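You operate a simulated robot arm through the tools that you are given. There is no shell and no other tool.

You are at the controls of a simulated robot arm. One attempt, no reset.

## Task
Wind the old tape off the brass nipple on the cream table, then wind on 3 new turns.
Fine: use the winder on that table; the nipple ends in the white kit tray. Set down upright: brass nipple.
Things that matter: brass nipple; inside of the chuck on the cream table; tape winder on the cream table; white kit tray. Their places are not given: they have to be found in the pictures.

It is judged by the outcome, as a careful person would: the job done as asked, and still so three seconds after it is handed in. It fails if anything else is knocked over, pushed out of place, dropped, spilled or broken.

## Robot
A 7-joint arm with a two-finger gripper, fixed in place. Base frame: the origin is on the floor under the middle of its stand, x ahead of it, y to its left, z up; the work surface is at about z = 85. Lengths are in cm, angles in degrees, forces in N, time in s.
With the tool pointing down near the work surface it reaches from about 10 to 60 cm from the base axis. Its first joint turns from -143.0 to 143.0 degrees. Payload 1.47 kg.
The TCP is the grasp point between the finger pads, 1.6 cm short of the fingertips. In the tool frame z runs along the fingers and y along their closing line. The gripper opens to 8.7 cm; its body begins 5.5 cm behind the TCP.
Orientation is told as [roll, pitch, yaw] about the base's x, y, z axes, in that order, counted from this pose: with the fingers straight down and closing along the base's y, the tool's x points along the base's -x, its y along +y and its z along -z.

## Interface
- The arm moves only by the tool send_rows. Its arguments are lists of equal length, an entry for each row: "linear": the shift along the tool's x, y, z in cm, a list of three; "dr": the turn, a rotation vector about the tool's x, y, z in degrees, a list of three; "jaw": the opening, from 0 (shut) to 1 (fully open). In form: {"linear": [[tx, ty, tz], ...], "dr": [[ax, ay, az], ...], "jaw": [jaw, ...]}. A call has 1 to 20 rows; each row is the pose to reach, as a shift and turn from the pose commanded when the call began, along the tool's axes at that moment. A row lasts 0.2 s, in which the tool goes at most 5 cm and 8.6 degrees; a call with a longer step from one row to the next is refused whole, and so is a gripper value outside its range. A pose out of reach is approached as far as the arm can. The call stops where the force on the tool passes 40 N (or 10 N more than at its start, if that is more) or the arm is blocked; 0.2 s more then pass. The fingers move at their own pace (about 4.5 cm/s each) and stop on an object; they squeeze with about 27 N. The grip force told is the motor's: it shows also when the fingers shut on nothing. Time passes only in rows, and 0.2 s behind the last, so rows that repeat a pose let the fingers close. The reply holds the time, the measured pose of the TCP, the force on the tool along the base axes, the opening and the grip force, in the units named above and with some noise, with the torque about the TCP (base axes, N m) and any sound that the robot's microphone picked up.
- Cameras (640 x 400 px; columns grow to the right, rows downward): "scene" is fixed at [40.09, 65.19, 143.61]; the picture's right is [-0.96, 0.27, 0.00], its down [0.22, 0.78, -0.59] and it looks along [-0.16, -0.56, -0.81] (base axes); focal length 346 px, centre (320, 200). "wrist" rides on the gripper at [7.3, 1.2, -9] in the tool frame; the picture's right is [-0.16, 0.99, 0.00], its down [-0.72, -0.12, -0.68] and it looks along [-0.67, -0.11, 0.73] (tool axes); focal length 247 px, centre (320, 200).
- grab_frame(camera): a new picture of that camera. No time passes.
- lift_body(by): slides the trunk up (or, below 0, down) by that many cm; the arm rides with it, the base frame stays. It gives what a move gives, with no picture.
- pixel_to_xyz(camera, pixels): for up to 12 pixels [column, row] of the newest picture of that camera ("zoom" is the newest enlarged one), the place [x, y, z] in the base frame of the surface seen there, good to about 0.2 cm. No time passes.
- zoom(camera, box): a new picture of the part [left, top, right, bottom] of that camera's present view, enlarged. No time passes.
- hand_in(): hands the job in; it is judged then, once.

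Open the gripper and draw the arm clear of the work before you hand the job in, unless the task says otherwise.

The tools are called after "Emit:" by a JSON object that holds its "op" and its "data". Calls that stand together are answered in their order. send_rows: Moves the arm, as the interface text tells. Its arguments: {"type":"object","properties":{"linear":{"type":"array"},"dr":{"type":"array"},"jaw":{"type":"array"}},"required":["linear","dr","jaw"]} The other tools are called the same way: lift_body (by) moves the trunk up or down; grab_frame (camera) takes a picture; pixel_to_xyz (camera, pixels) gives the place of the surface under pixels of a picture; zoom (camera, box) takes an enlarged picture of a part of a camera's view; hand_in () hands the job in.

At the start:

```text
t: 0.0
tcp_pos: [29.98, 39.45, 116.34]
tcp_rot: [0.0, 0.0, -0.1]
wrist_force: [-0.4, -0.1, 0.4]
torque: [-0.01, 0.02, 0.0]
grip_width: 8.72
grip_force: 0.1
trunk travel left (down, up): [-87.8, 36.2]
```

scene: 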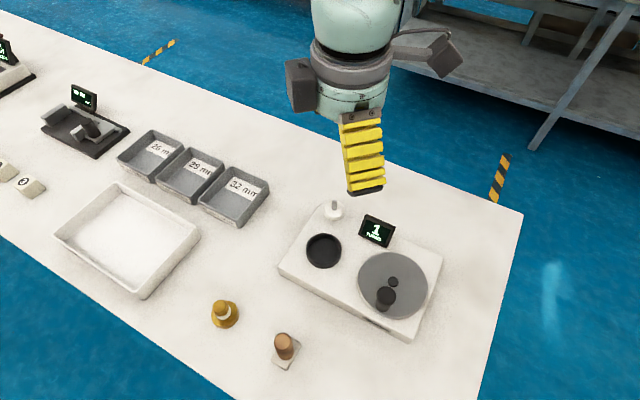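
wrist: 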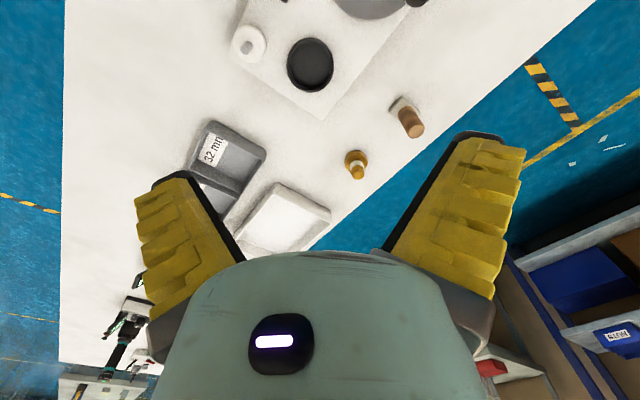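

The scene shows the winder at about (360,265), a brass nipple with tape at (225,313), a cork-like item at (285,347) and a white tray at (127,237). I zoom in for detail.

Emit:
{"op": "zoom", "data": {"camera": "scene", "box": [260, 180, 460, 350]}}

Emit:
{"op": "zoom", "data": {"camera": "scene", "box": [180, 270, 340, 400]}}

Emit:
{"op": "zoom", "data": {"camera": "scene", "box": [0, 20, 280, 300]}}

Emit:
{"op": "pixel_to_xyz", "data": {"camera": "scene", "pixels": [[324, 250], [392, 285], [384, 300], [393, 282], [376, 231], [333, 208], [225, 308], [240, 322], [286, 345], [127, 237], [285, 274], [405, 335]]}}

```text
2.35 times, centred on (360, 265) of scene
```

zoom: 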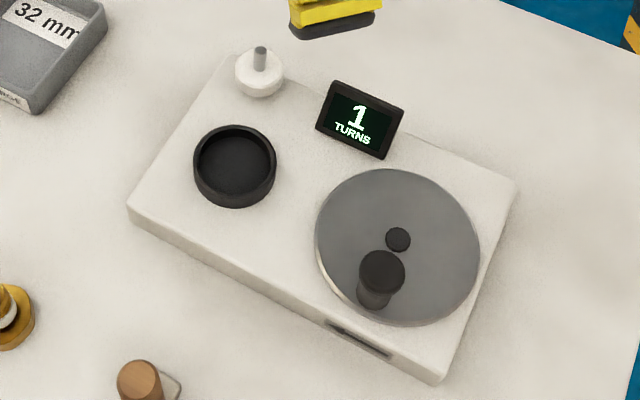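

```text
3.08 times, centred on (260, 335) of scene
```

zoom: 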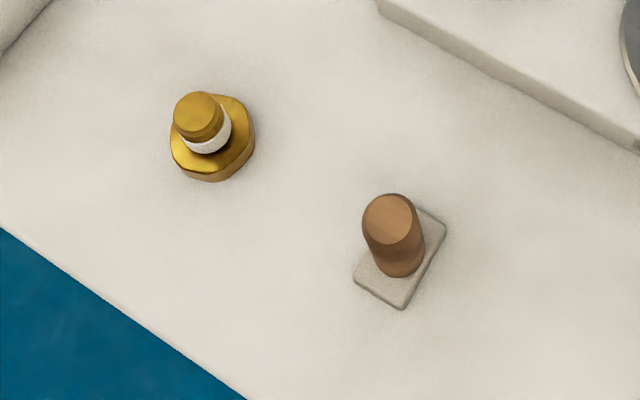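

```text
1.43 times, centred on (140, 160) of scene
```

zoom: 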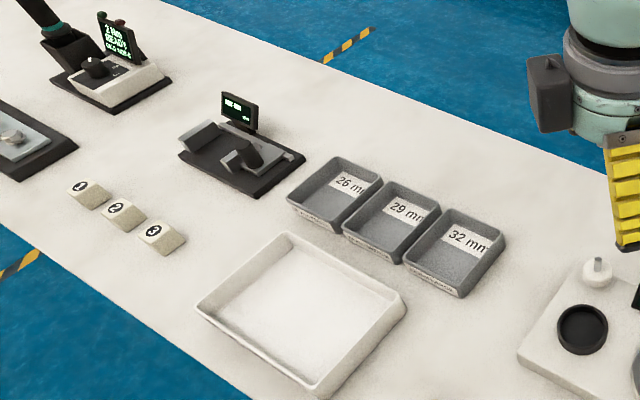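

```text
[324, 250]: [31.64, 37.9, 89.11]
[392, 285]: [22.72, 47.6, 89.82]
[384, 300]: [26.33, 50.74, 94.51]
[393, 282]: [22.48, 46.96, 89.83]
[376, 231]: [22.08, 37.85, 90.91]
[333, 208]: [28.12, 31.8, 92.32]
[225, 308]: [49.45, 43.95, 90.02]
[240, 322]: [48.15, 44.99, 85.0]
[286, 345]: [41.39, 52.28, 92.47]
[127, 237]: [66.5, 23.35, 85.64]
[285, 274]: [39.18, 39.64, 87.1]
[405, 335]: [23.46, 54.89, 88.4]
```

The winder has a chuck (black cup), a crank disc with a knob, a counter showing "1 TURNS" and a tape post. I look for direction markings with the wrist camera too.

Emit:
{"op": "zoom", "data": {"camera": "wrist", "box": [220, 0, 440, 130]}}

Emit:
{"op": "zoom", "data": {"camera": "scene", "box": [350, 240, 440, 300]}}

Emit:
{"op": "zoom", "data": {"camera": "scene", "box": [350, 300, 430, 350]}}

Emit:
{"op": "zoom", "data": {"camera": "scene", "box": [200, 290, 250, 335]}}

```text
2.91 times, centred on (330, 65) of wrist
```

zoom: 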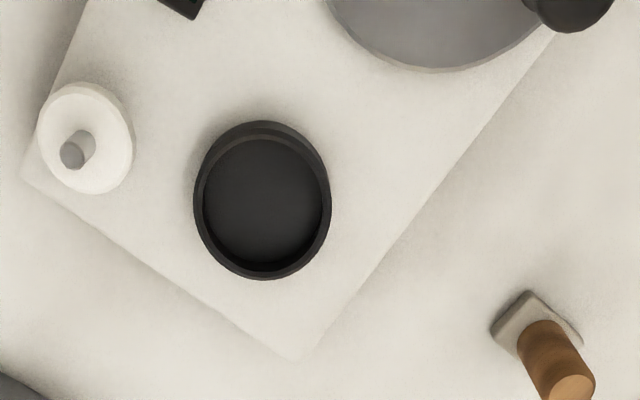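

```text
6.67 times, centred on (395, 270) of scene
```

zoom: 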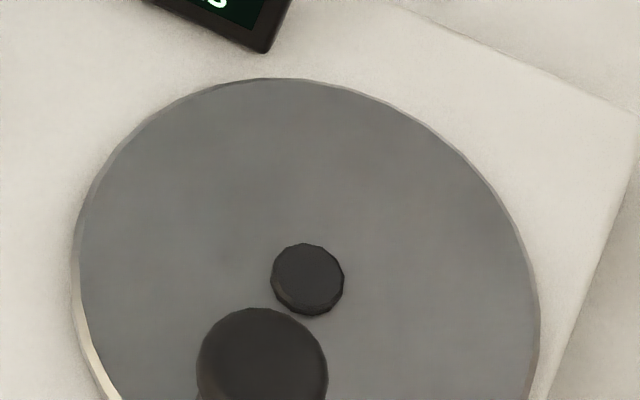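

```text
8.00 times, centred on (390, 325) of scene
```

zoom: 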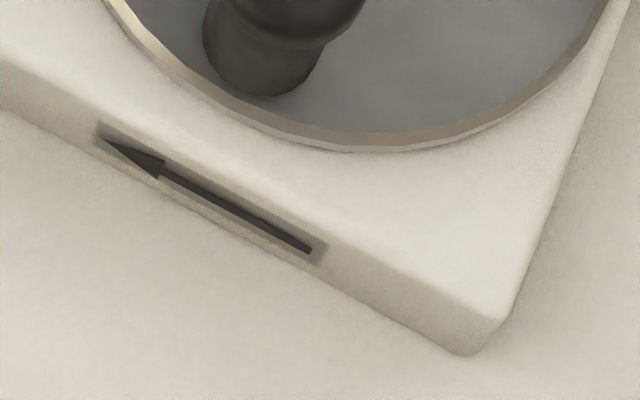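

```text
8.89 times, centred on (225, 312) of scene
```

zoom: 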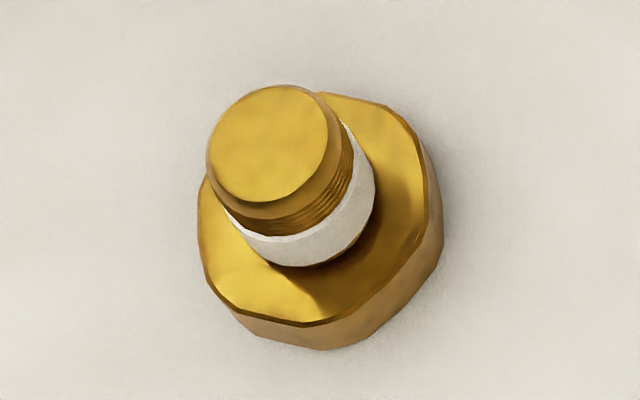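

There's an arrow on the winder's near (+y) side pointing towards +x, i.e. clockwise seen from above for winding. Now I measure the nipple from this zoomed picture.

Emit:
{"op": "pixel_to_xyz", "data": {"camera": "zoom", "pixels": [[268, 143], [212, 143], [322, 143], [268, 92], [268, 198], [360, 190], [300, 255], [310, 315], [205, 200], [405, 130], [435, 200], [320, 346]]}}

Emit:
{"op": "zoom", "data": {"camera": "scene", "box": [295, 225, 355, 275]}}

```text
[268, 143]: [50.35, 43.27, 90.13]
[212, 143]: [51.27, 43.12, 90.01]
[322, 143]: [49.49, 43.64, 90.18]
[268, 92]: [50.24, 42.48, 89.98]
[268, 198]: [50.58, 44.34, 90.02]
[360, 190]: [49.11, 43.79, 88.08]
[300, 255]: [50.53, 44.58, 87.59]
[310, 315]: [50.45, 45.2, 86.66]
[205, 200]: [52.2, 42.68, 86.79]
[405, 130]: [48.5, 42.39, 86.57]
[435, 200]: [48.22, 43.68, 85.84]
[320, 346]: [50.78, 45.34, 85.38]
```

```text
8.00 times, centred on (325, 250) of scene
```

zoom: 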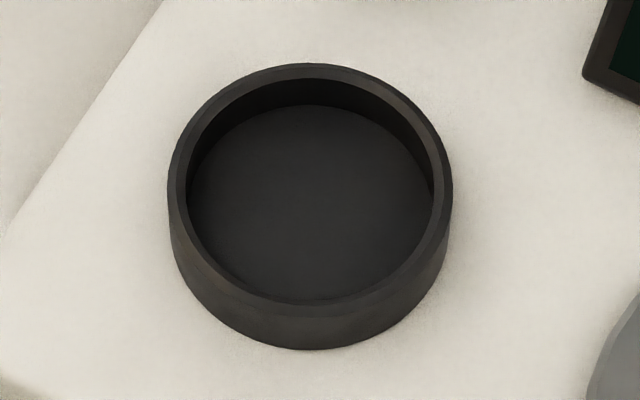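

Nipple: top z≈90.1 at (50.35,43.3), hex top z≈86.7. Now I measure the chuck in this zoom.

Emit:
{"op": "pixel_to_xyz", "data": {"camera": "zoom", "pixels": [[310, 200], [310, 130], [310, 280], [200, 200], [420, 200], [178, 170], [443, 170], [310, 70], [310, 305], [310, 340], [100, 250], [230, 30]]}}

Emit:
{"op": "zoom", "data": {"camera": "scene", "box": [350, 240, 440, 330]}}

```text
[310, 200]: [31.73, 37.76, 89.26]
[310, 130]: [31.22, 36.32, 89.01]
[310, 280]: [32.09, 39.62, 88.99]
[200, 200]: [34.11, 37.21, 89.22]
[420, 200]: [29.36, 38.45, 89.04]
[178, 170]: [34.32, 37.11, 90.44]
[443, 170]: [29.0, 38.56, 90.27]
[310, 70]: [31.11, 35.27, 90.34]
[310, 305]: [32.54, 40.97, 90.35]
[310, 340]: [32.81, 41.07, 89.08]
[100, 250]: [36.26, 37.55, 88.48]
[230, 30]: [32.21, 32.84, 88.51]
```

```text
4.44 times, centred on (395, 285) of scene
```

zoom: 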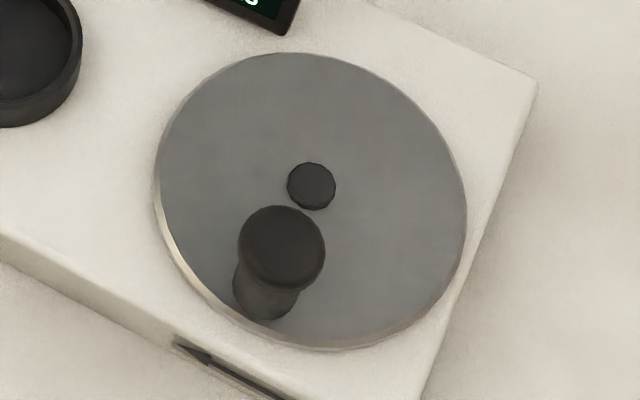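

Chuck centre ≈ (31.75,38.0), floor z≈89.1, rim z≈90.4. Now the disc and its knob.

Emit:
{"op": "pixel_to_xyz", "data": {"camera": "zoom", "pixels": [[311, 183], [340, 150], [282, 238], [245, 238], [320, 238], [282, 210], [282, 275], [268, 310], [165, 190], [465, 220], [300, 55], [330, 345]]}}

Emit:
{"op": "zoom", "data": {"camera": "scene", "box": [310, 190, 410, 250]}}

```text
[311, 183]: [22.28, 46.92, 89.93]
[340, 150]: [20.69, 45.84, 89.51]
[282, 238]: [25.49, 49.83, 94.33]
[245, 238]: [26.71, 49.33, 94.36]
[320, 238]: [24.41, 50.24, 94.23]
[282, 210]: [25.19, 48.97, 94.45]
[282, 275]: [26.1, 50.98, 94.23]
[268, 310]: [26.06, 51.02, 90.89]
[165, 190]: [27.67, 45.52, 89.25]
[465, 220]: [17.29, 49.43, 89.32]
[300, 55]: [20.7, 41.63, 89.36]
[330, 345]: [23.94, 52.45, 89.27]
```

```text
6.40 times, centred on (360, 220) of scene
```

zoom: 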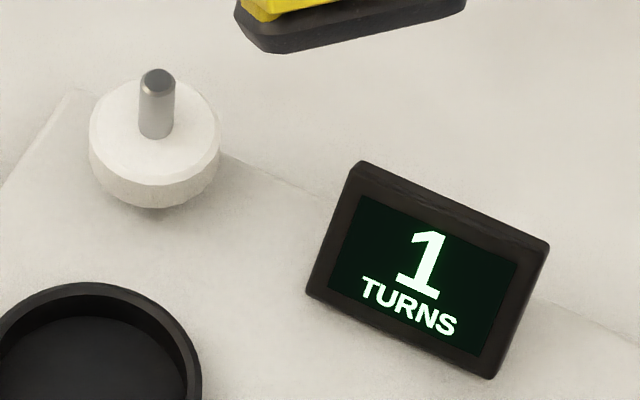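

Disc axis ≈ (22.4,47.15), knob top ≈ (25.6,49.95,94.3), so crank radius ≈ 4.25. Before moving I measure the tray extent and the tape's edges.

Emit:
{"op": "zoom", "data": {"camera": "scene", "box": [200, 290, 250, 335]}}

Emit:
{"op": "pixel_to_xyz", "data": {"camera": "zoom", "pixels": [[300, 228], [300, 242], [300, 262], [300, 275], [335, 215], [340, 240], [250, 222], [245, 240]]}}

Emit:
{"op": "pixel_to_xyz", "data": {"camera": "scene", "pixels": [[121, 184], [199, 231], [148, 296], [55, 238], [122, 195], [188, 235], [145, 285], [70, 240], [160, 255], [165, 245]]}}

```text
8.89 times, centred on (225, 312) of scene
```

zoom: 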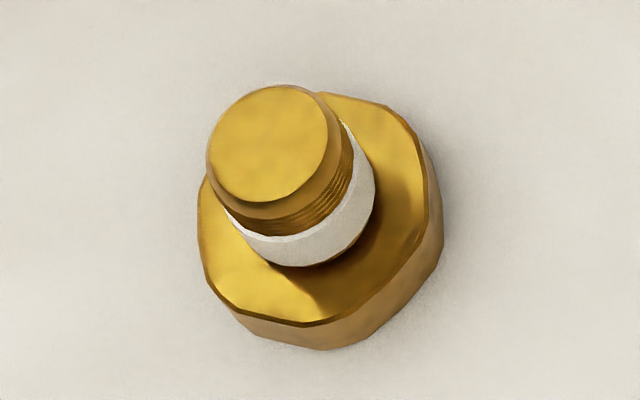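

```text
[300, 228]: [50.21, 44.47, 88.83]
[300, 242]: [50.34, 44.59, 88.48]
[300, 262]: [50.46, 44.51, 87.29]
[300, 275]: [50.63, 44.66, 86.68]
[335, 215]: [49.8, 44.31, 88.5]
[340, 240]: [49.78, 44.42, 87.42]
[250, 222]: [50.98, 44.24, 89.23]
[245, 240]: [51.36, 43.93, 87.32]
```

```text
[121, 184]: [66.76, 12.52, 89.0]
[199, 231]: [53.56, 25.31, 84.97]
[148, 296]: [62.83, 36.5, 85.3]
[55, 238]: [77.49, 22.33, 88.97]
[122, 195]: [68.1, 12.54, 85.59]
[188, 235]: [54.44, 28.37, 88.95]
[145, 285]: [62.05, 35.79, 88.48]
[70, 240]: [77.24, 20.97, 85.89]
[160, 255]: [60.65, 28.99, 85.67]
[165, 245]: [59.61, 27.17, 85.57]
```

Tape spans z≈87.2–88.6, leaving 1.5 cm of bare neck on top to grip; tray floor z≈85.6, rim z≈89. I move to above the nipple, high, to test reach.

Emit:
{"op": "send_rows", "data": {"linear": [[-3, 0.6, 0], [-6, 1.2, 0], [-9, 1.8, 0], [-12, 2.4, 0], [-15, 3, 0], [-18, 3.5, 0], [-20.35, 3.85, 0], [-20.35, 3.85, 4], [-20.35, 3.85, 8], [-20.35, 3.85, 8]], "dr": [[0, 0, 0], [0, 0, 0], [0, 0, 0], [0, 0, 0], [0, 0, 0], [0, 0, 0], [0, 0, 0], [0, 0, 0], [0, 0, 0], [0, 0, 0]], "jaw": [1, 1, 1, 1, 1, 1, 1, 1, 1, 1]}}

```text
t: 2.2
tcp_pos: [49.42, 41.51, 110.1]
tcp_rot: [0.0, 0.0, 0.0]
wrist_force: [-0.4, -0.4, 0.0]
torque: [-0.04, -0.01, 0.0]
grip_width: 8.7
grip_force: 0.0
out of reach, approached as far as the arm can: row 7, 8, 9, 10
trunk travel left (down, up): [-87.8, 36.2]
```

Reach stopped at (49.4,41.5) with the trunk this high; lowering the trunk should extend reach near the table. I lower it 12 cm (TCP goes to z≈98, well above the nipple top 90).

Emit:
{"op": "lift_body", "data": {"by": -12}}

Emit:
{"op": "grab_frame", "data": {"camera": "scene"}}

Emit:
{"op": "grab_frame", "data": {"camera": "wrist"}}

```text
t: 3.7
tcp_pos: [49.46, 41.61, 98.2]
tcp_rot: [0.1, 0.0, 0.1]
wrist_force: [-0.3, 0.1, 0.1]
torque: [0.02, 0.0, 0.01]
grip_width: 8.72
grip_force: 0.0
trunk travel left (down, up): [-75.8, 48.2]
```

```text
taken
```

scene: 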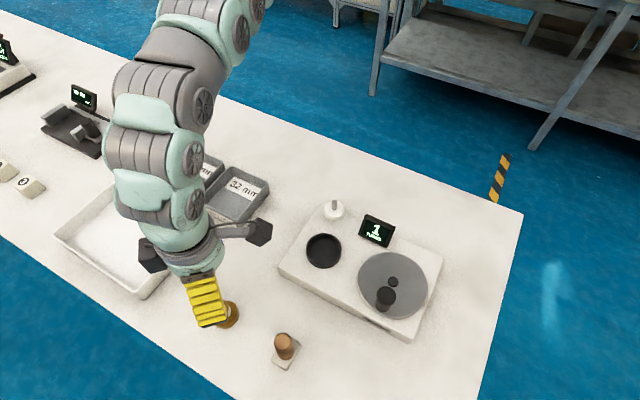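

```text
taken
```

wrist: 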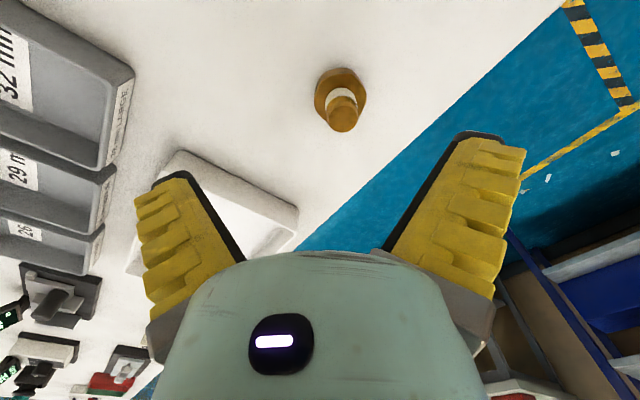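

The arm followed down. I send a zero shift to learn whether the commanded pose is still the earlier target or the place actually reached.

Emit:
{"op": "send_rows", "data": {"linear": [[0, 0, 0], [0, 0, 0]], "dr": [[0, 0, 0], [0, 0, 0]], "jaw": [1, 1]}}

```text
t: 4.3
tcp_pos: [49.41, 41.59, 97.98]
tcp_rot: [0.0, 0.0, 0.0]
wrist_force: [-0.4, -0.4, -0.4]
torque: [-0.01, -0.01, 0.0]
grip_width: 8.72
grip_force: 0.0
trunk travel left (down, up): [-75.8, 48.2]
```

The commanded pose equals the reached one (49.41,41.59,97.98). I shift to the nipple's axis (50.35,43.3) at this height.

Emit:
{"op": "send_rows", "data": {"linear": [[-0.5, 0.9, 0], [-0.94, 1.71, 0], [-0.94, 1.71, 0]], "dr": [[0, 0, 0], [0, 0, 0], [0, 0, 0]], "jaw": [1, 1, 1]}}

```text
t: 5.1
tcp_pos: [49.37, 41.55, 98.1]
tcp_rot: [0.0, 0.0, 0.1]
wrist_force: [0.1, -0.3, 1.2]
torque: [0.02, 0.0, 0.01]
grip_width: 8.69
grip_force: 0.0
out of reach, approached as far as the arm can: row 1, 2, 3
trunk travel left (down, up): [-75.8, 48.2]
```

Still at the reach limit; I test whether a higher arm pose relative to the trunk reaches further by going up 8 cm and outward.

Emit:
{"op": "send_rows", "data": {"linear": [[0, 0, -4], [0, 0, -8], [-0.94, 1.71, -8], [-0.94, 1.71, -8]], "dr": [[0, 0, 0], [0, 0, 0], [0, 0, 0], [0, 0, 0]], "jaw": [1, 1, 1, 1]}}

```text
t: 6.1
tcp_pos: [50.17, 43.29, 106.14]
tcp_rot: [0.0, 0.1, -0.1]
wrist_force: [0.0, 0.8, -0.4]
torque: [-0.03, -0.02, -0.03]
grip_width: 8.7
grip_force: 0.0
trunk travel left (down, up): [-75.8, 48.2]
```

At this relative height it reaches (50.2,43.3). I lower the trunk 11 cm more, keeping the fingertips (≈93.5) above the nipple top (90.1).

Emit:
{"op": "lift_body", "data": {"by": -11}}

Emit:
{"op": "grab_frame", "data": {"camera": "wrist"}}

Emit:
{"op": "grab_frame", "data": {"camera": "scene"}}

```text
t: 7.5
tcp_pos: [50.34, 43.27, 95.18]
tcp_rot: [0.0, 0.0, 0.0]
wrist_force: [0.1, 0.1, 1.1]
torque: [-0.01, 0.0, 0.0]
grip_width: 8.71
grip_force: 0.1
trunk travel left (down, up): [-64.8, 59.2]
```

```text
taken
```

wrist: 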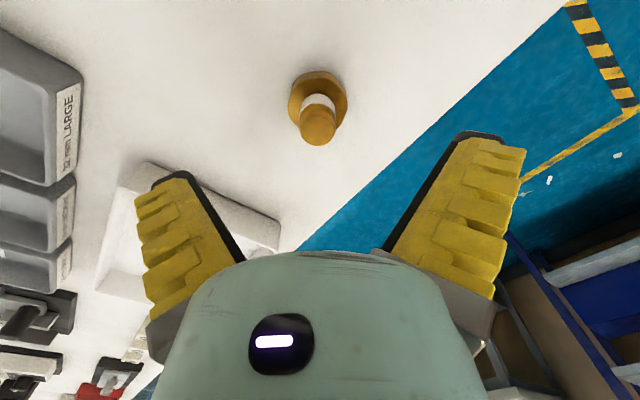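

```text
taken
```

scene: 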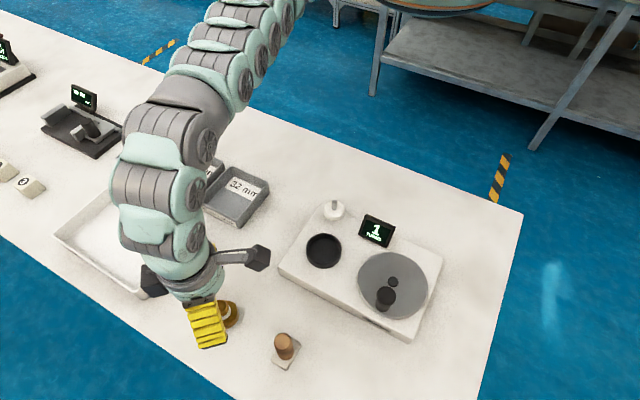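

I refine the nipple's centre with the wrist view, where its top face is at about (318,132).

Emit:
{"op": "zoom", "data": {"camera": "wrist", "box": [270, 55, 370, 155]}}

Emit:
{"op": "pixel_to_xyz", "data": {"camera": "wrist", "pixels": [[318, 128], [304, 128], [330, 124], [312, 114], [322, 140], [294, 100], [344, 97], [318, 78]]}}

```text
4.00 times, centred on (320, 105) of wrist
```

zoom: 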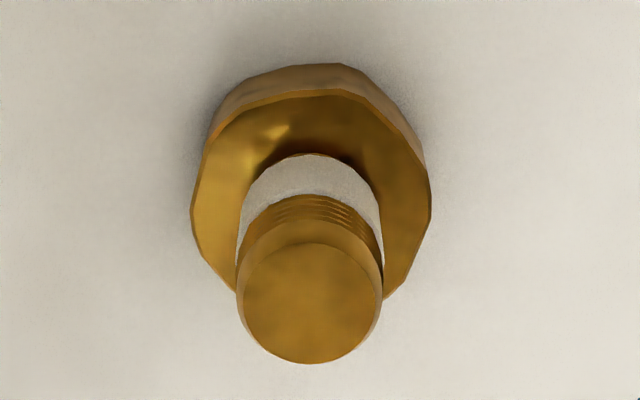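

```text
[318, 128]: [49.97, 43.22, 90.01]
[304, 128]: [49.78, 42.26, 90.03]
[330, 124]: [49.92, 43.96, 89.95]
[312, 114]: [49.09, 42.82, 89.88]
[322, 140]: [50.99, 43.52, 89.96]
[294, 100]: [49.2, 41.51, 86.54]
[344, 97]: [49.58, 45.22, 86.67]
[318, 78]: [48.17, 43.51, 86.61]
```

The nipple's centre comes out at (50.3,43.3), matching the TCP. I descend to z≈90.5 (tips just above the tape) with half-open jaws and close on the bare neck.

Emit:
{"op": "send_rows", "data": {"linear": [[0, 0, 1], [0, 0, 2.5], [0, 0, 4], [0, 0, 4.65], [0, 0, 4.65], [0, 0, 4.65], [0, 0, 4.65], [0, 0, 4.65]], "dr": [[0, 0, 0], [0, 0, 0], [0, 0, 0], [0, 0, 0], [0, 0, 0], [0, 0, 0], [0, 0, 0], [0, 0, 0]], "jaw": [0.6, 0.6, 0.6, 0.6, 0.6, 0.6, 0.6, 0.6]}}

```text
t: 9.3
tcp_pos: [49.84, 42.51, 90.84]
tcp_rot: [-0.1, 0.0, 0.0]
wrist_force: [0.7, 0.8, -0.1]
torque: [-0.01, 0.0, -0.03]
grip_width: 5.75
grip_force: 3.3
out of reach, approached as far as the arm can: row 2, 3, 4, 5, 6, 7, 8
trunk travel left (down, up): [-64.8, 59.2]
```

The low pose is beyond reach by under 1 cm. I raise the arm 9 cm back over the axis, then lower the trunk to gain reach.

Emit:
{"op": "send_rows", "data": {"linear": [[0, 0, -3], [0, 0, -6], [0, 0, -10], [-0.48, 0.79, -14], [-0.48, 0.79, -14]], "dr": [[0, 0, 0], [0, 0, 0], [0, 0, 0], [0, 0, 0], [0, 0, 0]], "jaw": [0.6, 0.6, 0.6, 0.6, 0.6]}}

Emit:
{"op": "lift_body", "data": {"by": -9}}

```text
t: 10.5
tcp_pos: [50.37, 43.29, 104.71]
tcp_rot: [0.0, -0.1, -0.1]
wrist_force: [0.0, -0.4, 0.0]
torque: [0.0, 0.0, -0.02]
grip_width: 5.76
grip_force: 3.1
trunk travel left (down, up): [-64.8, 59.2]
```

```text
t: 11.8
tcp_pos: [50.34, 43.41, 95.83]
tcp_rot: [-0.1, 0.0, -0.2]
wrist_force: [0.0, 0.2, 0.4]
torque: [-0.01, -0.02, 0.02]
grip_width: 5.75
grip_force: 3.6
trunk travel left (down, up): [-55.8, 68.2]
```

Now at (50.34,43.35,95.8) with the trunk 32 cm down. I descend 5.3 cm again.

Emit:
{"op": "send_rows", "data": {"linear": [[0, 0, 1.5], [0, 0, 3], [0, 0, 4.5], [0, 0, 5.3], [0, 0, 5.3]], "dr": [[0, 0, 0], [0, 0, 0], [0, 0, 0], [0, 0, 0], [0, 0, 0]], "jaw": [0.6, 0.6, 0.6, 0.6, 0.6]}}

Emit:
{"op": "grab_frame", "data": {"camera": "scene"}}

Emit:
{"op": "grab_frame", "data": {"camera": "wrist"}}

```text
t: 13.0
tcp_pos: [50.45, 43.28, 90.48]
tcp_rot: [0.0, 0.0, 0.0]
wrist_force: [0.5, 0.0, -1.0]
torque: [0.0, 0.0, -0.01]
grip_width: 5.75
grip_force: 3.5
trunk travel left (down, up): [-55.8, 68.2]
```

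```text
taken
```

scene: 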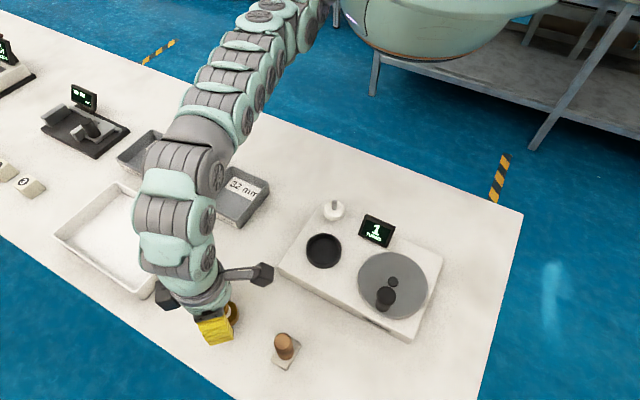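

```text
taken
```

wrist: 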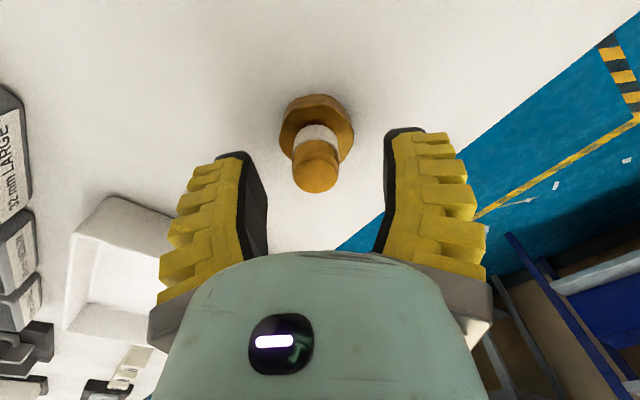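

TCP is on the axis at z=90.48 with the neck between the fingers. Closing the jaws now.

Emit:
{"op": "send_rows", "data": {"linear": [[0, 0, 0], [0, 0, 0], [0, 0, 0], [0, 0, 0], [0, 0, 0], [0, 0, 0]], "dr": [[0, 0, 0], [0, 0, 0], [0, 0, 0], [0, 0, 0], [0, 0, 0], [0, 0, 0]], "jaw": [0.4, 0.2, 0, 0, 0, 0]}}

Emit:
{"op": "grab_frame", "data": {"camera": "wrist"}}

```text
t: 14.4
tcp_pos: [50.4, 43.34, 90.44]
tcp_rot: [0.0, 0.0, -0.1]
wrist_force: [-2.7, -1.8, 7.0]
torque: [-0.09, 0.3, 0.04]
grip_width: 1.68
grip_force: 27.0
trunk travel left (down, up): [-55.8, 68.2]
```

```text
taken
```

wrist: 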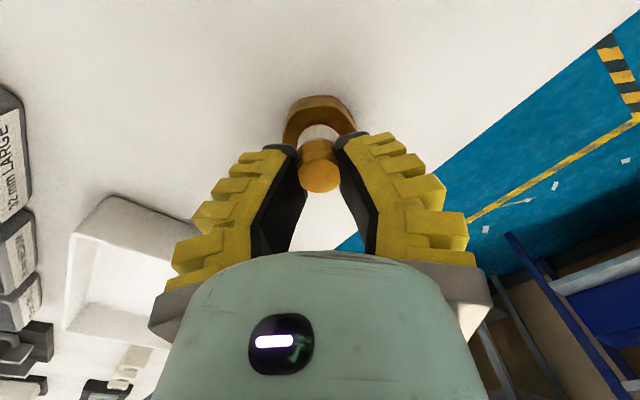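

Grip stopped at 1.68 cm with 27 N. I zoom in to check where the fingers contact the neck.

Emit:
{"op": "zoom", "data": {"camera": "wrist", "box": [250, 80, 390, 220]}}

Emit:
{"op": "zoom", "data": {"camera": "scene", "box": [170, 270, 280, 360]}}

```text
2.86 times, centred on (320, 150) of wrist
```

zoom: 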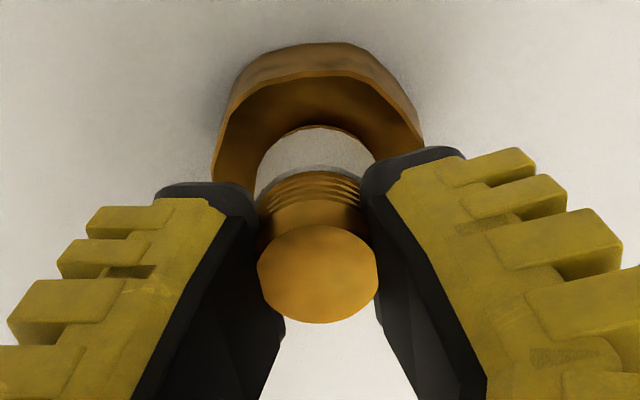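

```text
4.44 times, centred on (225, 315) of scene
```

zoom: 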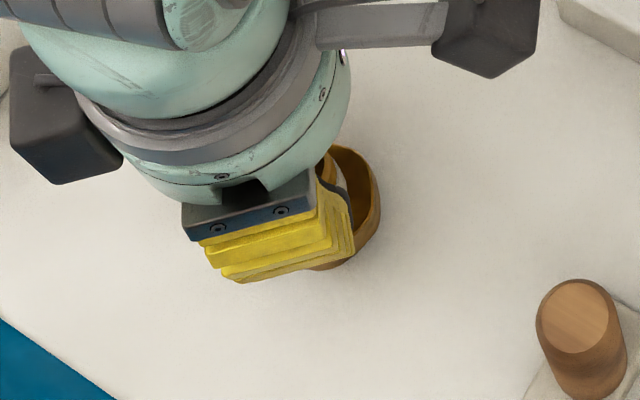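

The pads hold the bare neck above the tape. I lift slowly 1 cm then 6 cm and check that the nipple comes along.

Emit:
{"op": "send_rows", "data": {"linear": [[0, 0, -0.3], [0, 0, -0.7], [0, 0, -1.2], [0, 0, -1.2]], "dr": [[0, 0, 0], [0, 0, 0], [0, 0, 0], [0, 0, 0]], "jaw": [0, 0, 0, 0]}}

Emit:
{"op": "grab_frame", "data": {"camera": "wrist"}}

```text
t: 15.4
tcp_pos: [50.47, 43.28, 91.64]
tcp_rot: [0.0, 0.0, 0.0]
wrist_force: [0.1, -0.1, -0.6]
torque: [-0.04, -0.02, 0.01]
grip_width: 1.14
grip_force: 27.1
trunk travel left (down, up): [-55.8, 68.2]
```

```text
taken
```

wrist: 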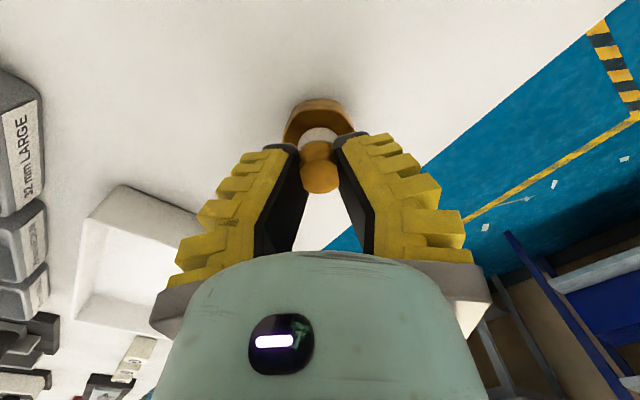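

The nipple seems to have come up, but the width fell to 1.14. I check the nipple's heights in the wrist view.

Emit:
{"op": "zoom", "data": {"camera": "wrist", "box": [250, 80, 390, 220]}}

Emit:
{"op": "pixel_to_xyz", "data": {"camera": "wrist", "pixels": [[320, 180], [320, 170], [320, 135], [318, 108], [320, 187], [295, 140]]}}

Emit:
{"op": "zoom", "data": {"camera": "scene", "box": [170, 270, 280, 360]}}

```text
2.86 times, centred on (320, 150) of wrist
```

zoom: 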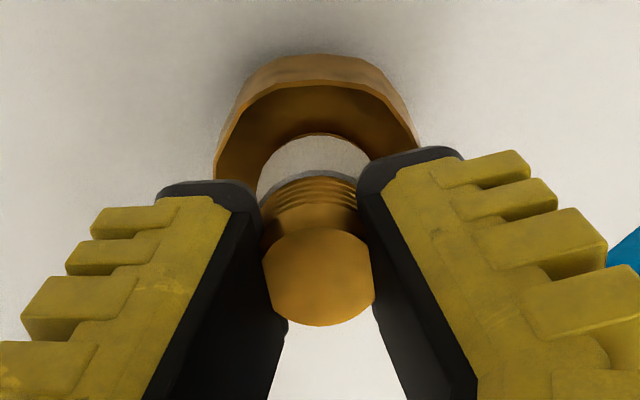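

```text
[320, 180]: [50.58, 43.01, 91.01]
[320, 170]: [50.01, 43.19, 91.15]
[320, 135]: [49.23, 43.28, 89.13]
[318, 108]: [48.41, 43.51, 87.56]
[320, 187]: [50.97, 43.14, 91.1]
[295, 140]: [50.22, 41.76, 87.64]
```

```text
4.44 times, centred on (225, 315) of scene
```

zoom: 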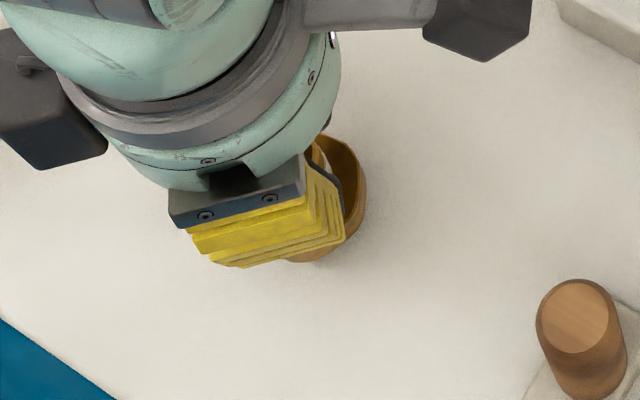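

The nipple did lift (top z 91.1), but it slipped ~0.2 in the tip-only grip. I set it back down, and re-grip with more pad overlap (old tape may be touched, it is coming off anyway).

Emit:
{"op": "send_rows", "data": {"linear": [[0, 0, 0.4], [0, 0, 0.8], [0, 0, 1.0], [0, 0, 1.0]], "dr": [[0, 0, 0], [0, 0, 0], [0, 0, 0], [0, 0, 0]], "jaw": [0, 0, 0, 0]}}

Emit:
{"op": "pixel_to_xyz", "data": {"camera": "scene", "pixels": [[232, 312], [236, 318]]}}

```text
t: 16.4
tcp_pos: [50.37, 43.29, 90.61]
tcp_rot: [0.1, 0.1, -0.1]
wrist_force: [1.9, 0.0, 0.1]
torque: [-0.01, 0.02, -0.01]
grip_width: 1.14
grip_force: 27.3
trunk travel left (down, up): [-55.8, 68.2]
```

```text
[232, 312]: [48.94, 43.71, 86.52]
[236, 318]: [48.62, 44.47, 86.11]
```

Almost touching; I lower until a small contact force appears, then open to a modest width.

Emit:
{"op": "send_rows", "data": {"linear": [[0, 0, 0.1], [0, 0, 0.2], [0, 0, 0.2]], "dr": [[0, 0, 0], [0, 0, 0], [0, 0, 0]], "jaw": [0, 0, 0]}}

```text
t: 17.2
tcp_pos: [50.46, 43.52, 90.42]
tcp_rot: [0.1, -0.1, 0.0]
wrist_force: [-2.8, -3.7, 12.2]
torque: [-0.07, 0.35, 0.05]
grip_width: 1.15
grip_force: 26.9
trunk travel left (down, up): [-55.8, 68.2]
```

Contact at TCP z≈90.45 (12 N). Now I open, go down 1.0 cm to z≈89.45, and close again.

Emit:
{"op": "send_rows", "data": {"linear": [[0, 0, -0.1], [0, 0, -0.1], [0, 0, -0.1], [0, 0, 0.4], [0, 0, 0.95], [0, 0, 0.95]], "dr": [[0, 0, 0], [0, 0, 0], [0, 0, 0], [0, 0, 0], [0, 0, 0], [0, 0, 0]], "jaw": [0.1, 0.3, 0.45, 0.45, 0.45, 0.45]}}

Emit:
{"op": "zoom", "data": {"camera": "wrist", "box": [250, 80, 390, 220]}}

```text
t: 18.6
tcp_pos: [50.33, 43.4, 89.5]
tcp_rot: [-0.1, 0.0, -0.1]
wrist_force: [0.7, 0.7, 0.3]
torque: [-0.01, 0.03, -0.03]
grip_width: 4.5
grip_force: 4.0
trunk travel left (down, up): [-55.8, 68.2]
```

```text
2.86 times, centred on (320, 150) of wrist
```

zoom: 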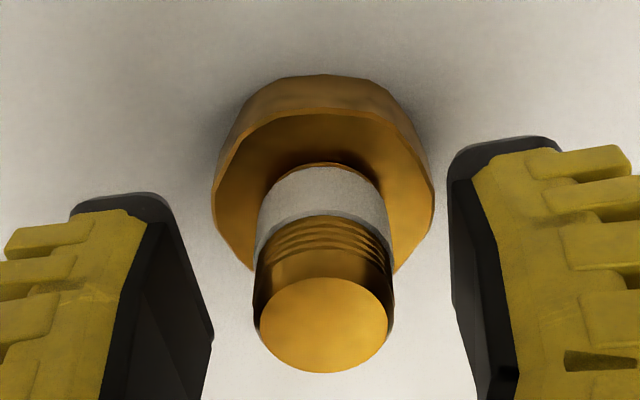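

The nipple stands upright between the fingers. Close.

Emit:
{"op": "send_rows", "data": {"linear": [[0, 0, 0], [0, 0, 0], [0, 0, 0], [0, 0, 0], [0, 0, 0], [0, 0, 0]], "dr": [[0, 0, 0], [0, 0, 0], [0, 0, 0], [0, 0, 0], [0, 0, 0], [0, 0, 0]], "jaw": [0.3, 0.15, 0, 0, 0, 0]}}

Emit:
{"op": "zoom", "data": {"camera": "wrist", "box": [250, 80, 390, 220]}}

```text
t: 20.0
tcp_pos: [50.45, 43.5, 89.61]
tcp_rot: [0.1, -0.1, -0.2]
wrist_force: [2.7, 0.8, 4.3]
torque: [0.04, -0.2, 0.01]
grip_width: 1.38
grip_force: 27.0
trunk travel left (down, up): [-55.8, 68.2]
```

```text
2.86 times, centred on (320, 150) of wrist
```

zoom: 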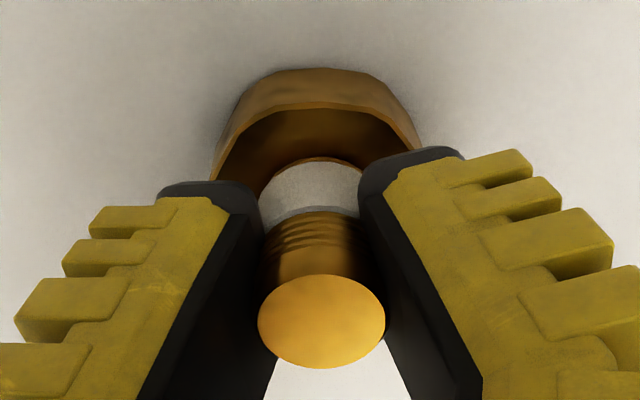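

Good deeper grip. I lift to z≈102 and check the nipple hangs straight.

Emit:
{"op": "send_rows", "data": {"linear": [[0, 0, -0.5], [0, 0, -2], [0, 0, -4.5], [0, 0, -7.5], [0, 0, -10.5], [0, 0, -12.5], [0, 0, -12.5]], "dr": [[0, 0, 0], [0, 0, 0], [0, 0, 0], [0, 0, 0], [0, 0, 0], [0, 0, 0], [0, 0, 0]], "jaw": [0, 0, 0, 0, 0, 0, 0]}}

Emit:
{"op": "zoom", "data": {"camera": "wrist", "box": [250, 80, 390, 220]}}

Emit:
{"op": "grab_frame", "data": {"camera": "scene"}}

```text
t: 21.6
tcp_pos: [50.05, 43.05, 101.93]
tcp_rot: [0.0, 0.1, 0.1]
wrist_force: [-0.1, 0.4, 0.2]
torque: [0.0, -0.05, -0.02]
grip_width: 1.03
grip_force: 27.4
out of reach, approached as far as the arm can: row 6, 7
trunk travel left (down, up): [-55.8, 68.2]
```

```text
2.86 times, centred on (320, 150) of wrist
```

zoom: 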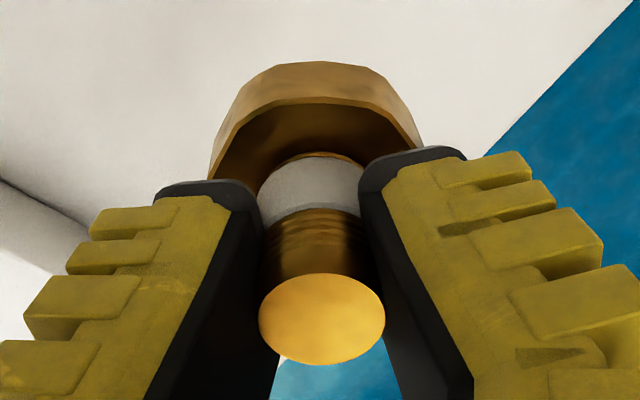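

```text
taken
```

scene: 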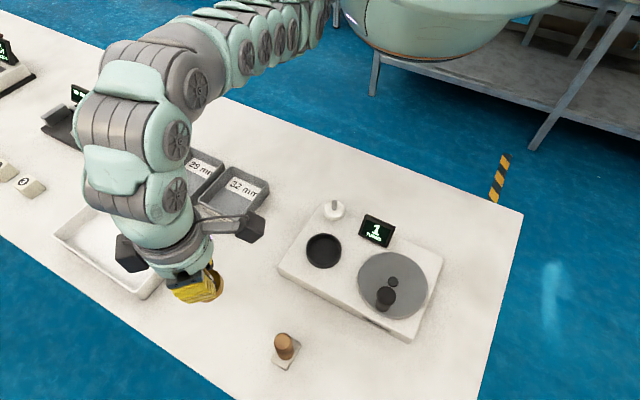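

The nipple is centred on the TCP. I carry it at z≈101 to above the chuck (31.75,38.0).

Emit:
{"op": "send_rows", "data": {"linear": [[2.5, -0.7, 0], [5, -1.4, 0], [7.5, -2.1, 0], [10, -2.8, 0], [12.5, -3.5, 0], [15, -4.2, 0], [17, -4.8, 0], [18.3, -5.05, 0], [18.3, -5.05, 0], [18.3, -5.05, 0]], "dr": [[0, 0, 0], [0, 0, 0], [0, 0, 0], [0, 0, 0], [0, 0, 0], [0, 0, 0], [0, 0, 0], [0, 0, 0], [0, 0, 0], [0, 0, 0]], "jaw": [0, 0, 0, 0, 0, 0, 0, 0, 0, 0]}}

Emit:
{"op": "grab_frame", "data": {"camera": "scene"}}

Emit:
{"op": "grab_frame", "data": {"camera": "wrist"}}

```text
t: 23.8
tcp_pos: [34.44, 40.96, 102.94]
tcp_rot: [-0.1, 0.0, 0.0]
wrist_force: [0.7, 0.0, -2.2]
torque: [-0.02, -0.01, 0.02]
grip_width: 0.96
grip_force: 27.1
out of reach, approached as far as the arm can: row 5, 6, 7, 8, 9, 10
trunk travel left (down, up): [-55.8, 68.2]
```

```text
taken
```

scene: 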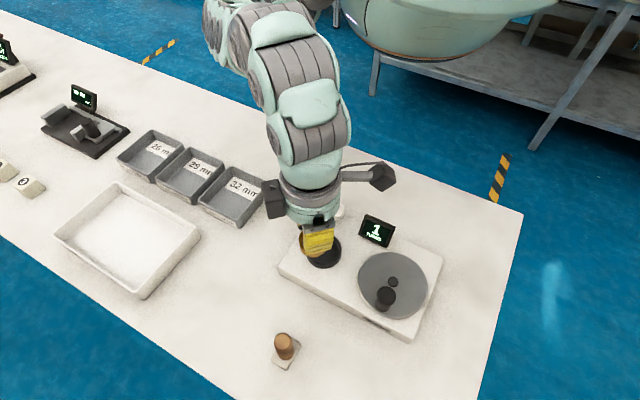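

```text
taken
```

wrist: 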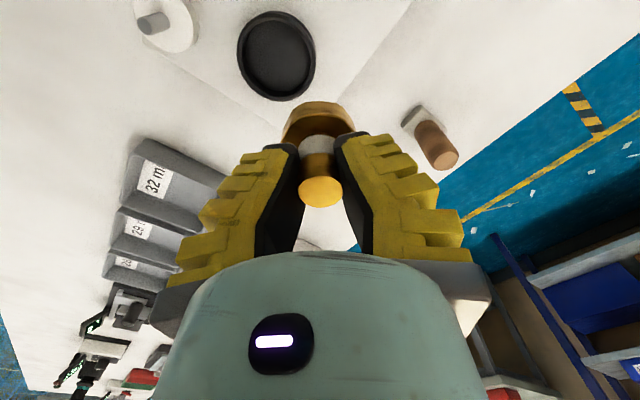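

With the trunk this low the closer-in pose is out of reach (folded elbow). I raise the trunk 18 cm (TCP rises with it), then move over the chuck and check.

Emit:
{"op": "lift_body", "data": {"by": 18}}

Emit:
{"op": "send_rows", "data": {"linear": [[0.5, -0.5, 3], [1, -1, 6], [1.5, -1.5, 9], [2, -2.2, 12], [2.6, -2.9, 15], [2.7, -2.95, 18], [2.7, -2.95, 20], [2.7, -2.95, 20], [2.7, -2.95, 20]], "dr": [[0, 0, 0], [0, 0, 0], [0, 0, 0], [0, 0, 0], [0, 0, 0], [0, 0, 0], [0, 0, 0], [0, 0, 0], [0, 0, 0]], "jaw": [0, 0, 0, 0, 0, 0, 0, 0, 0]}}

Emit:
{"op": "grab_frame", "data": {"camera": "scene"}}

Emit:
{"op": "grab_frame", "data": {"camera": "wrist"}}

```text
t: 25.8
tcp_pos: [34.37, 40.93, 120.82]
tcp_rot: [0.0, 0.0, 0.0]
wrist_force: [-0.4, -0.1, -1.1]
torque: [0.01, -0.01, -0.02]
grip_width: 0.92
grip_force: 27.3
trunk travel left (down, up): [-73.8, 50.2]
```

```text
t: 27.8
tcp_pos: [34.36, 43.37, 113.41]
tcp_rot: [1.9, 0.5, 0.8]
wrist_force: [-0.8, 0.0, -2.7]
torque: [0.04, -0.06, 0.02]
grip_width: 0.89
grip_force: 26.9
out of reach, approached as far as the arm can: row 1, 2, 3, 4, 5, 6, 7, 8, 9
trunk travel left (down, up): [-73.8, 50.2]
```

```text
taken
```

scene: 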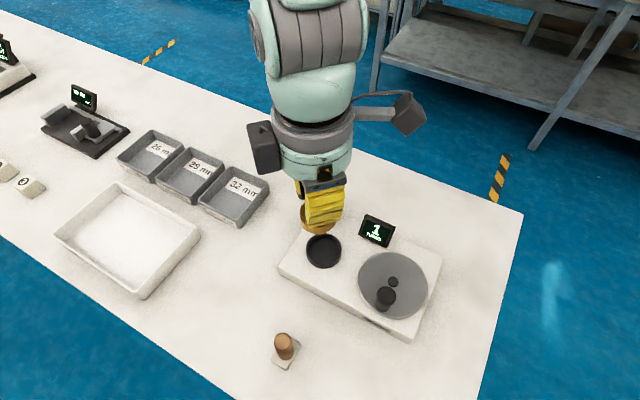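

```text
taken
```

wrist: 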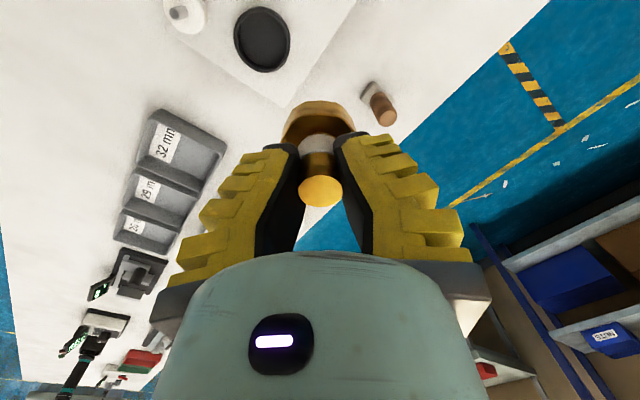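

The arm stopped at (34.4,43.4,113.4) with ~2° tilt – a joint limit on the way. I back outward and down a little with the tilt corrected, to find a free configuration.

Emit:
{"op": "send_rows", "data": {"linear": [[-1, 0.5, 0], [-2, 1, 0], [-3, 1.5, 1], [-4, 1.5, 3], [-4, 1.5, 5], [-4, 1.5, 5]], "dr": [[1.9, -0.5, 0.8], [1.9, -0.5, 0.8], [1.9, -0.5, 0.8], [1.9, -0.5, 0.8], [1.9, -0.5, 0.8], [1.9, -0.5, 0.8]], "jaw": [0, 0, 0, 0, 0, 0]}}

```text
t: 29.2
tcp_pos: [38.52, 44.83, 108.69]
tcp_rot: [-1.9, -0.5, -0.9]
wrist_force: [0.1, 0.1, -0.9]
torque: [-0.02, 0.0, -0.02]
grip_width: 0.89
grip_force: 27.5
trunk travel left (down, up): [-73.8, 50.2]
```

Free again at (38.5,44.8,108.7); the tilt got over-corrected, so I undo it and go down to z≈102 here, then inwards toward the chuck.

Emit:
{"op": "send_rows", "data": {"linear": [[0, 0, 1.5], [0, 0, 3], [0, 0, 5], [1, -1, 6.5], [2, -2, 6.5], [3, -3, 6.5], [4, -4, 6.5], [5, -5, 6.5], [6, -6, 6.5], [6.7, -6.8, 6.5], [6.7, -6.8, 6.5]], "dr": [[-1.9, 0.5, -0.9], [-1.9, 0.5, -0.9], [-1.9, 0.5, -0.9], [-1.9, 0.5, -0.9], [-1.9, 0.5, -0.9], [-1.9, 0.5, -0.9], [-1.9, 0.5, -0.9], [-1.9, 0.5, -0.9], [-1.9, 0.5, -0.9], [-1.9, 0.5, -0.9], [-1.9, 0.5, -0.9]], "jaw": [0, 0, 0, 0, 0, 0, 0, 0, 0, 0, 0]}}

Emit:
{"op": "grab_frame", "data": {"camera": "scene"}}

Emit:
{"op": "grab_frame", "data": {"camera": "wrist"}}

```text
t: 31.6
tcp_pos: [31.78, 37.83, 102.41]
tcp_rot: [0.0, 0.0, 0.2]
wrist_force: [-0.3, -0.5, -0.8]
torque: [0.03, 0.02, 0.01]
grip_width: 0.88
grip_force: 26.8
trunk travel left (down, up): [-73.8, 50.2]
```

```text
taken
```

scene: 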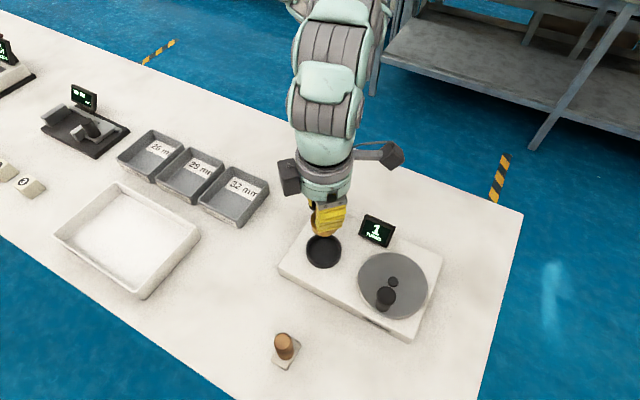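

```text
taken
```

wrist: 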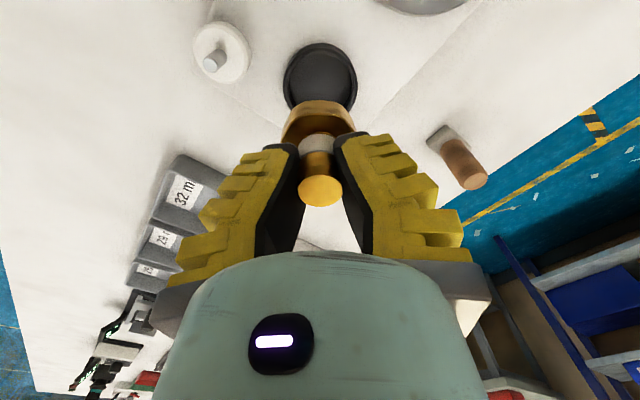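

Now over the chuck at (31.78,37.83,102.4). I measure the chuck rim from the wrist view to refine its centre.

Emit:
{"op": "pixel_to_xyz", "data": {"camera": "wrist", "pixels": [[286, 77], [355, 77], [320, 46], [297, 52], [343, 52], [290, 95], [350, 95], [320, 75]]}}

Emit:
{"op": "zoom", "data": {"camera": "wrist", "box": [250, 20, 390, 120]}}

```text
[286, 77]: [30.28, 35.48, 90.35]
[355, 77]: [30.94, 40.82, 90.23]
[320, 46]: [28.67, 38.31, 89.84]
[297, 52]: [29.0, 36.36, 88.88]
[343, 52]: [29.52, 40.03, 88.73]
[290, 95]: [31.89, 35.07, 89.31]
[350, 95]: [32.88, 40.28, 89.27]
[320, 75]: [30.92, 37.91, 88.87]
```

```text
4.00 times, centred on (320, 70) of wrist
```

zoom: 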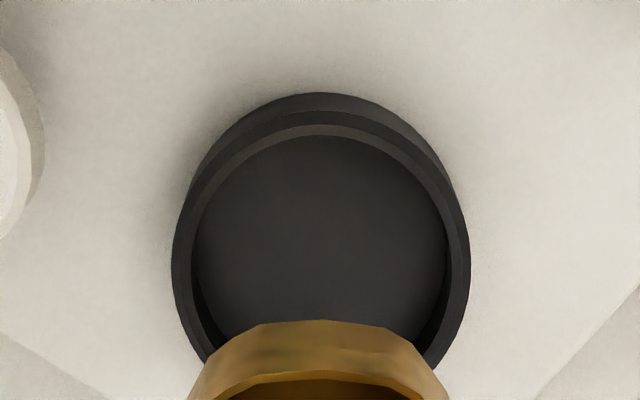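

Chuck centre ≈ (31.68,38.0), inner radius ≈ 2.55 against the hex radius ≈ 2.05. I descend to just above the chuck floor.

Emit:
{"op": "send_rows", "data": {"linear": [[0.1, 0.15, 2], [0.1, 0.15, 4], [0.1, 0.15, 6], [0.1, 0.15, 7], [0.1, 0.15, 7.8], [0.1, 0.15, 8.3], [0.1, 0.15, 8.3]], "dr": [[0, 0, 0], [0, 0, 0], [0, 0, 0], [0, 0, 0], [0, 0, 0], [0, 0, 0], [0, 0, 0]], "jaw": [0, 0, 0, 0, 0, 0, 0]}}

Emit:
{"op": "grab_frame", "data": {"camera": "wrist"}}

Emit:
{"op": "zoom", "data": {"camera": "scene", "box": [270, 190, 380, 290]}}

```text
t: 33.2
tcp_pos: [31.64, 38.07, 94.14]
tcp_rot: [0.1, 0.1, 0.0]
wrist_force: [1.0, 0.5, -1.5]
torque: [0.0, -0.01, 0.01]
grip_width: 0.88
grip_force: 27.0
trunk travel left (down, up): [-73.8, 50.2]
```

```text
taken
```

wrist: 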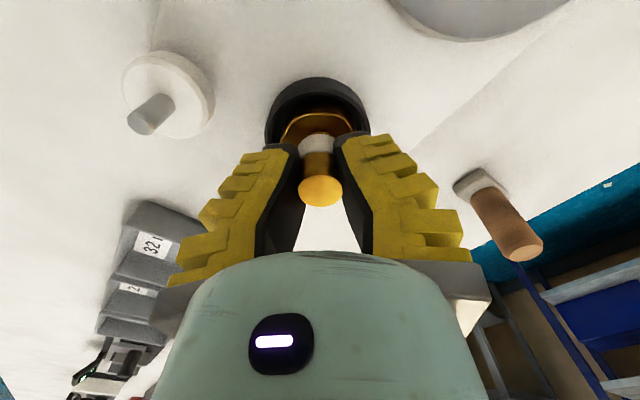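

```text
4.00 times, centred on (325, 240) of scene
```

zoom: 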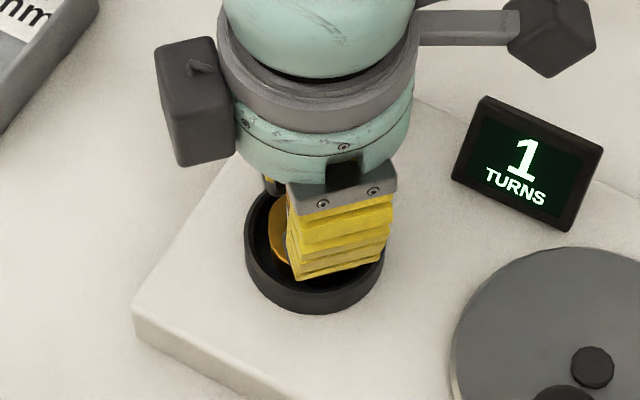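

The hex is inside the chuck rim. I lower further in small steps until contact shows.

Emit:
{"op": "send_rows", "data": {"linear": [[0, 0, 0.2], [0, 0, 0.4], [0, 0, 0.4]], "dr": [[0, 0, 0], [0, 0, 0], [0, 0, 0]], "jaw": [0, 0, 0]}}

```text
t: 34.0
tcp_pos: [31.66, 38.15, 93.69]
tcp_rot: [0.0, 0.0, 0.2]
wrist_force: [0.1, -0.8, -0.7]
torque: [0.01, -0.04, 0.03]
grip_width: 0.86
grip_force: 27.5
trunk travel left (down, up): [-73.8, 50.2]
```

No contact yet at z=93.69; another 0.2–0.3 cm down.

Emit:
{"op": "send_rows", "data": {"linear": [[0, 0, 0.15], [0, 0, 0.25], [0, 0, 0.25]], "dr": [[0, 0, 0], [0, 0, 0], [0, 0, 0]], "jaw": [0, 0, 0]}}

Emit:
{"op": "grab_frame", "data": {"camera": "wrist"}}

```text
t: 34.8
tcp_pos: [31.66, 38.17, 93.55]
tcp_rot: [0.1, -0.1, 0.1]
wrist_force: [-1.9, -3.1, 17.1]
torque: [-0.04, -0.24, -0.02]
grip_width: 1.01
grip_force: 27.2
trunk travel left (down, up): [-73.8, 50.2]
```

```text
taken
```

wrist: 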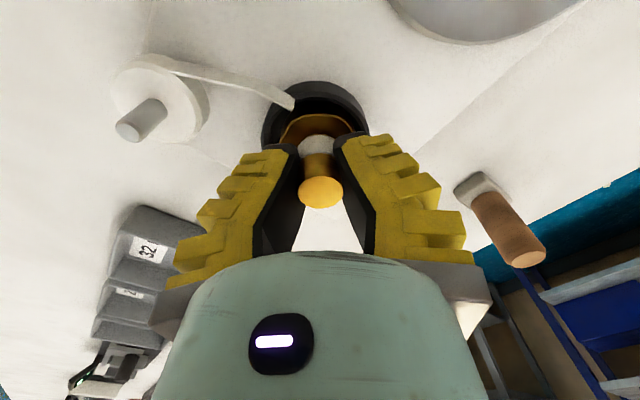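

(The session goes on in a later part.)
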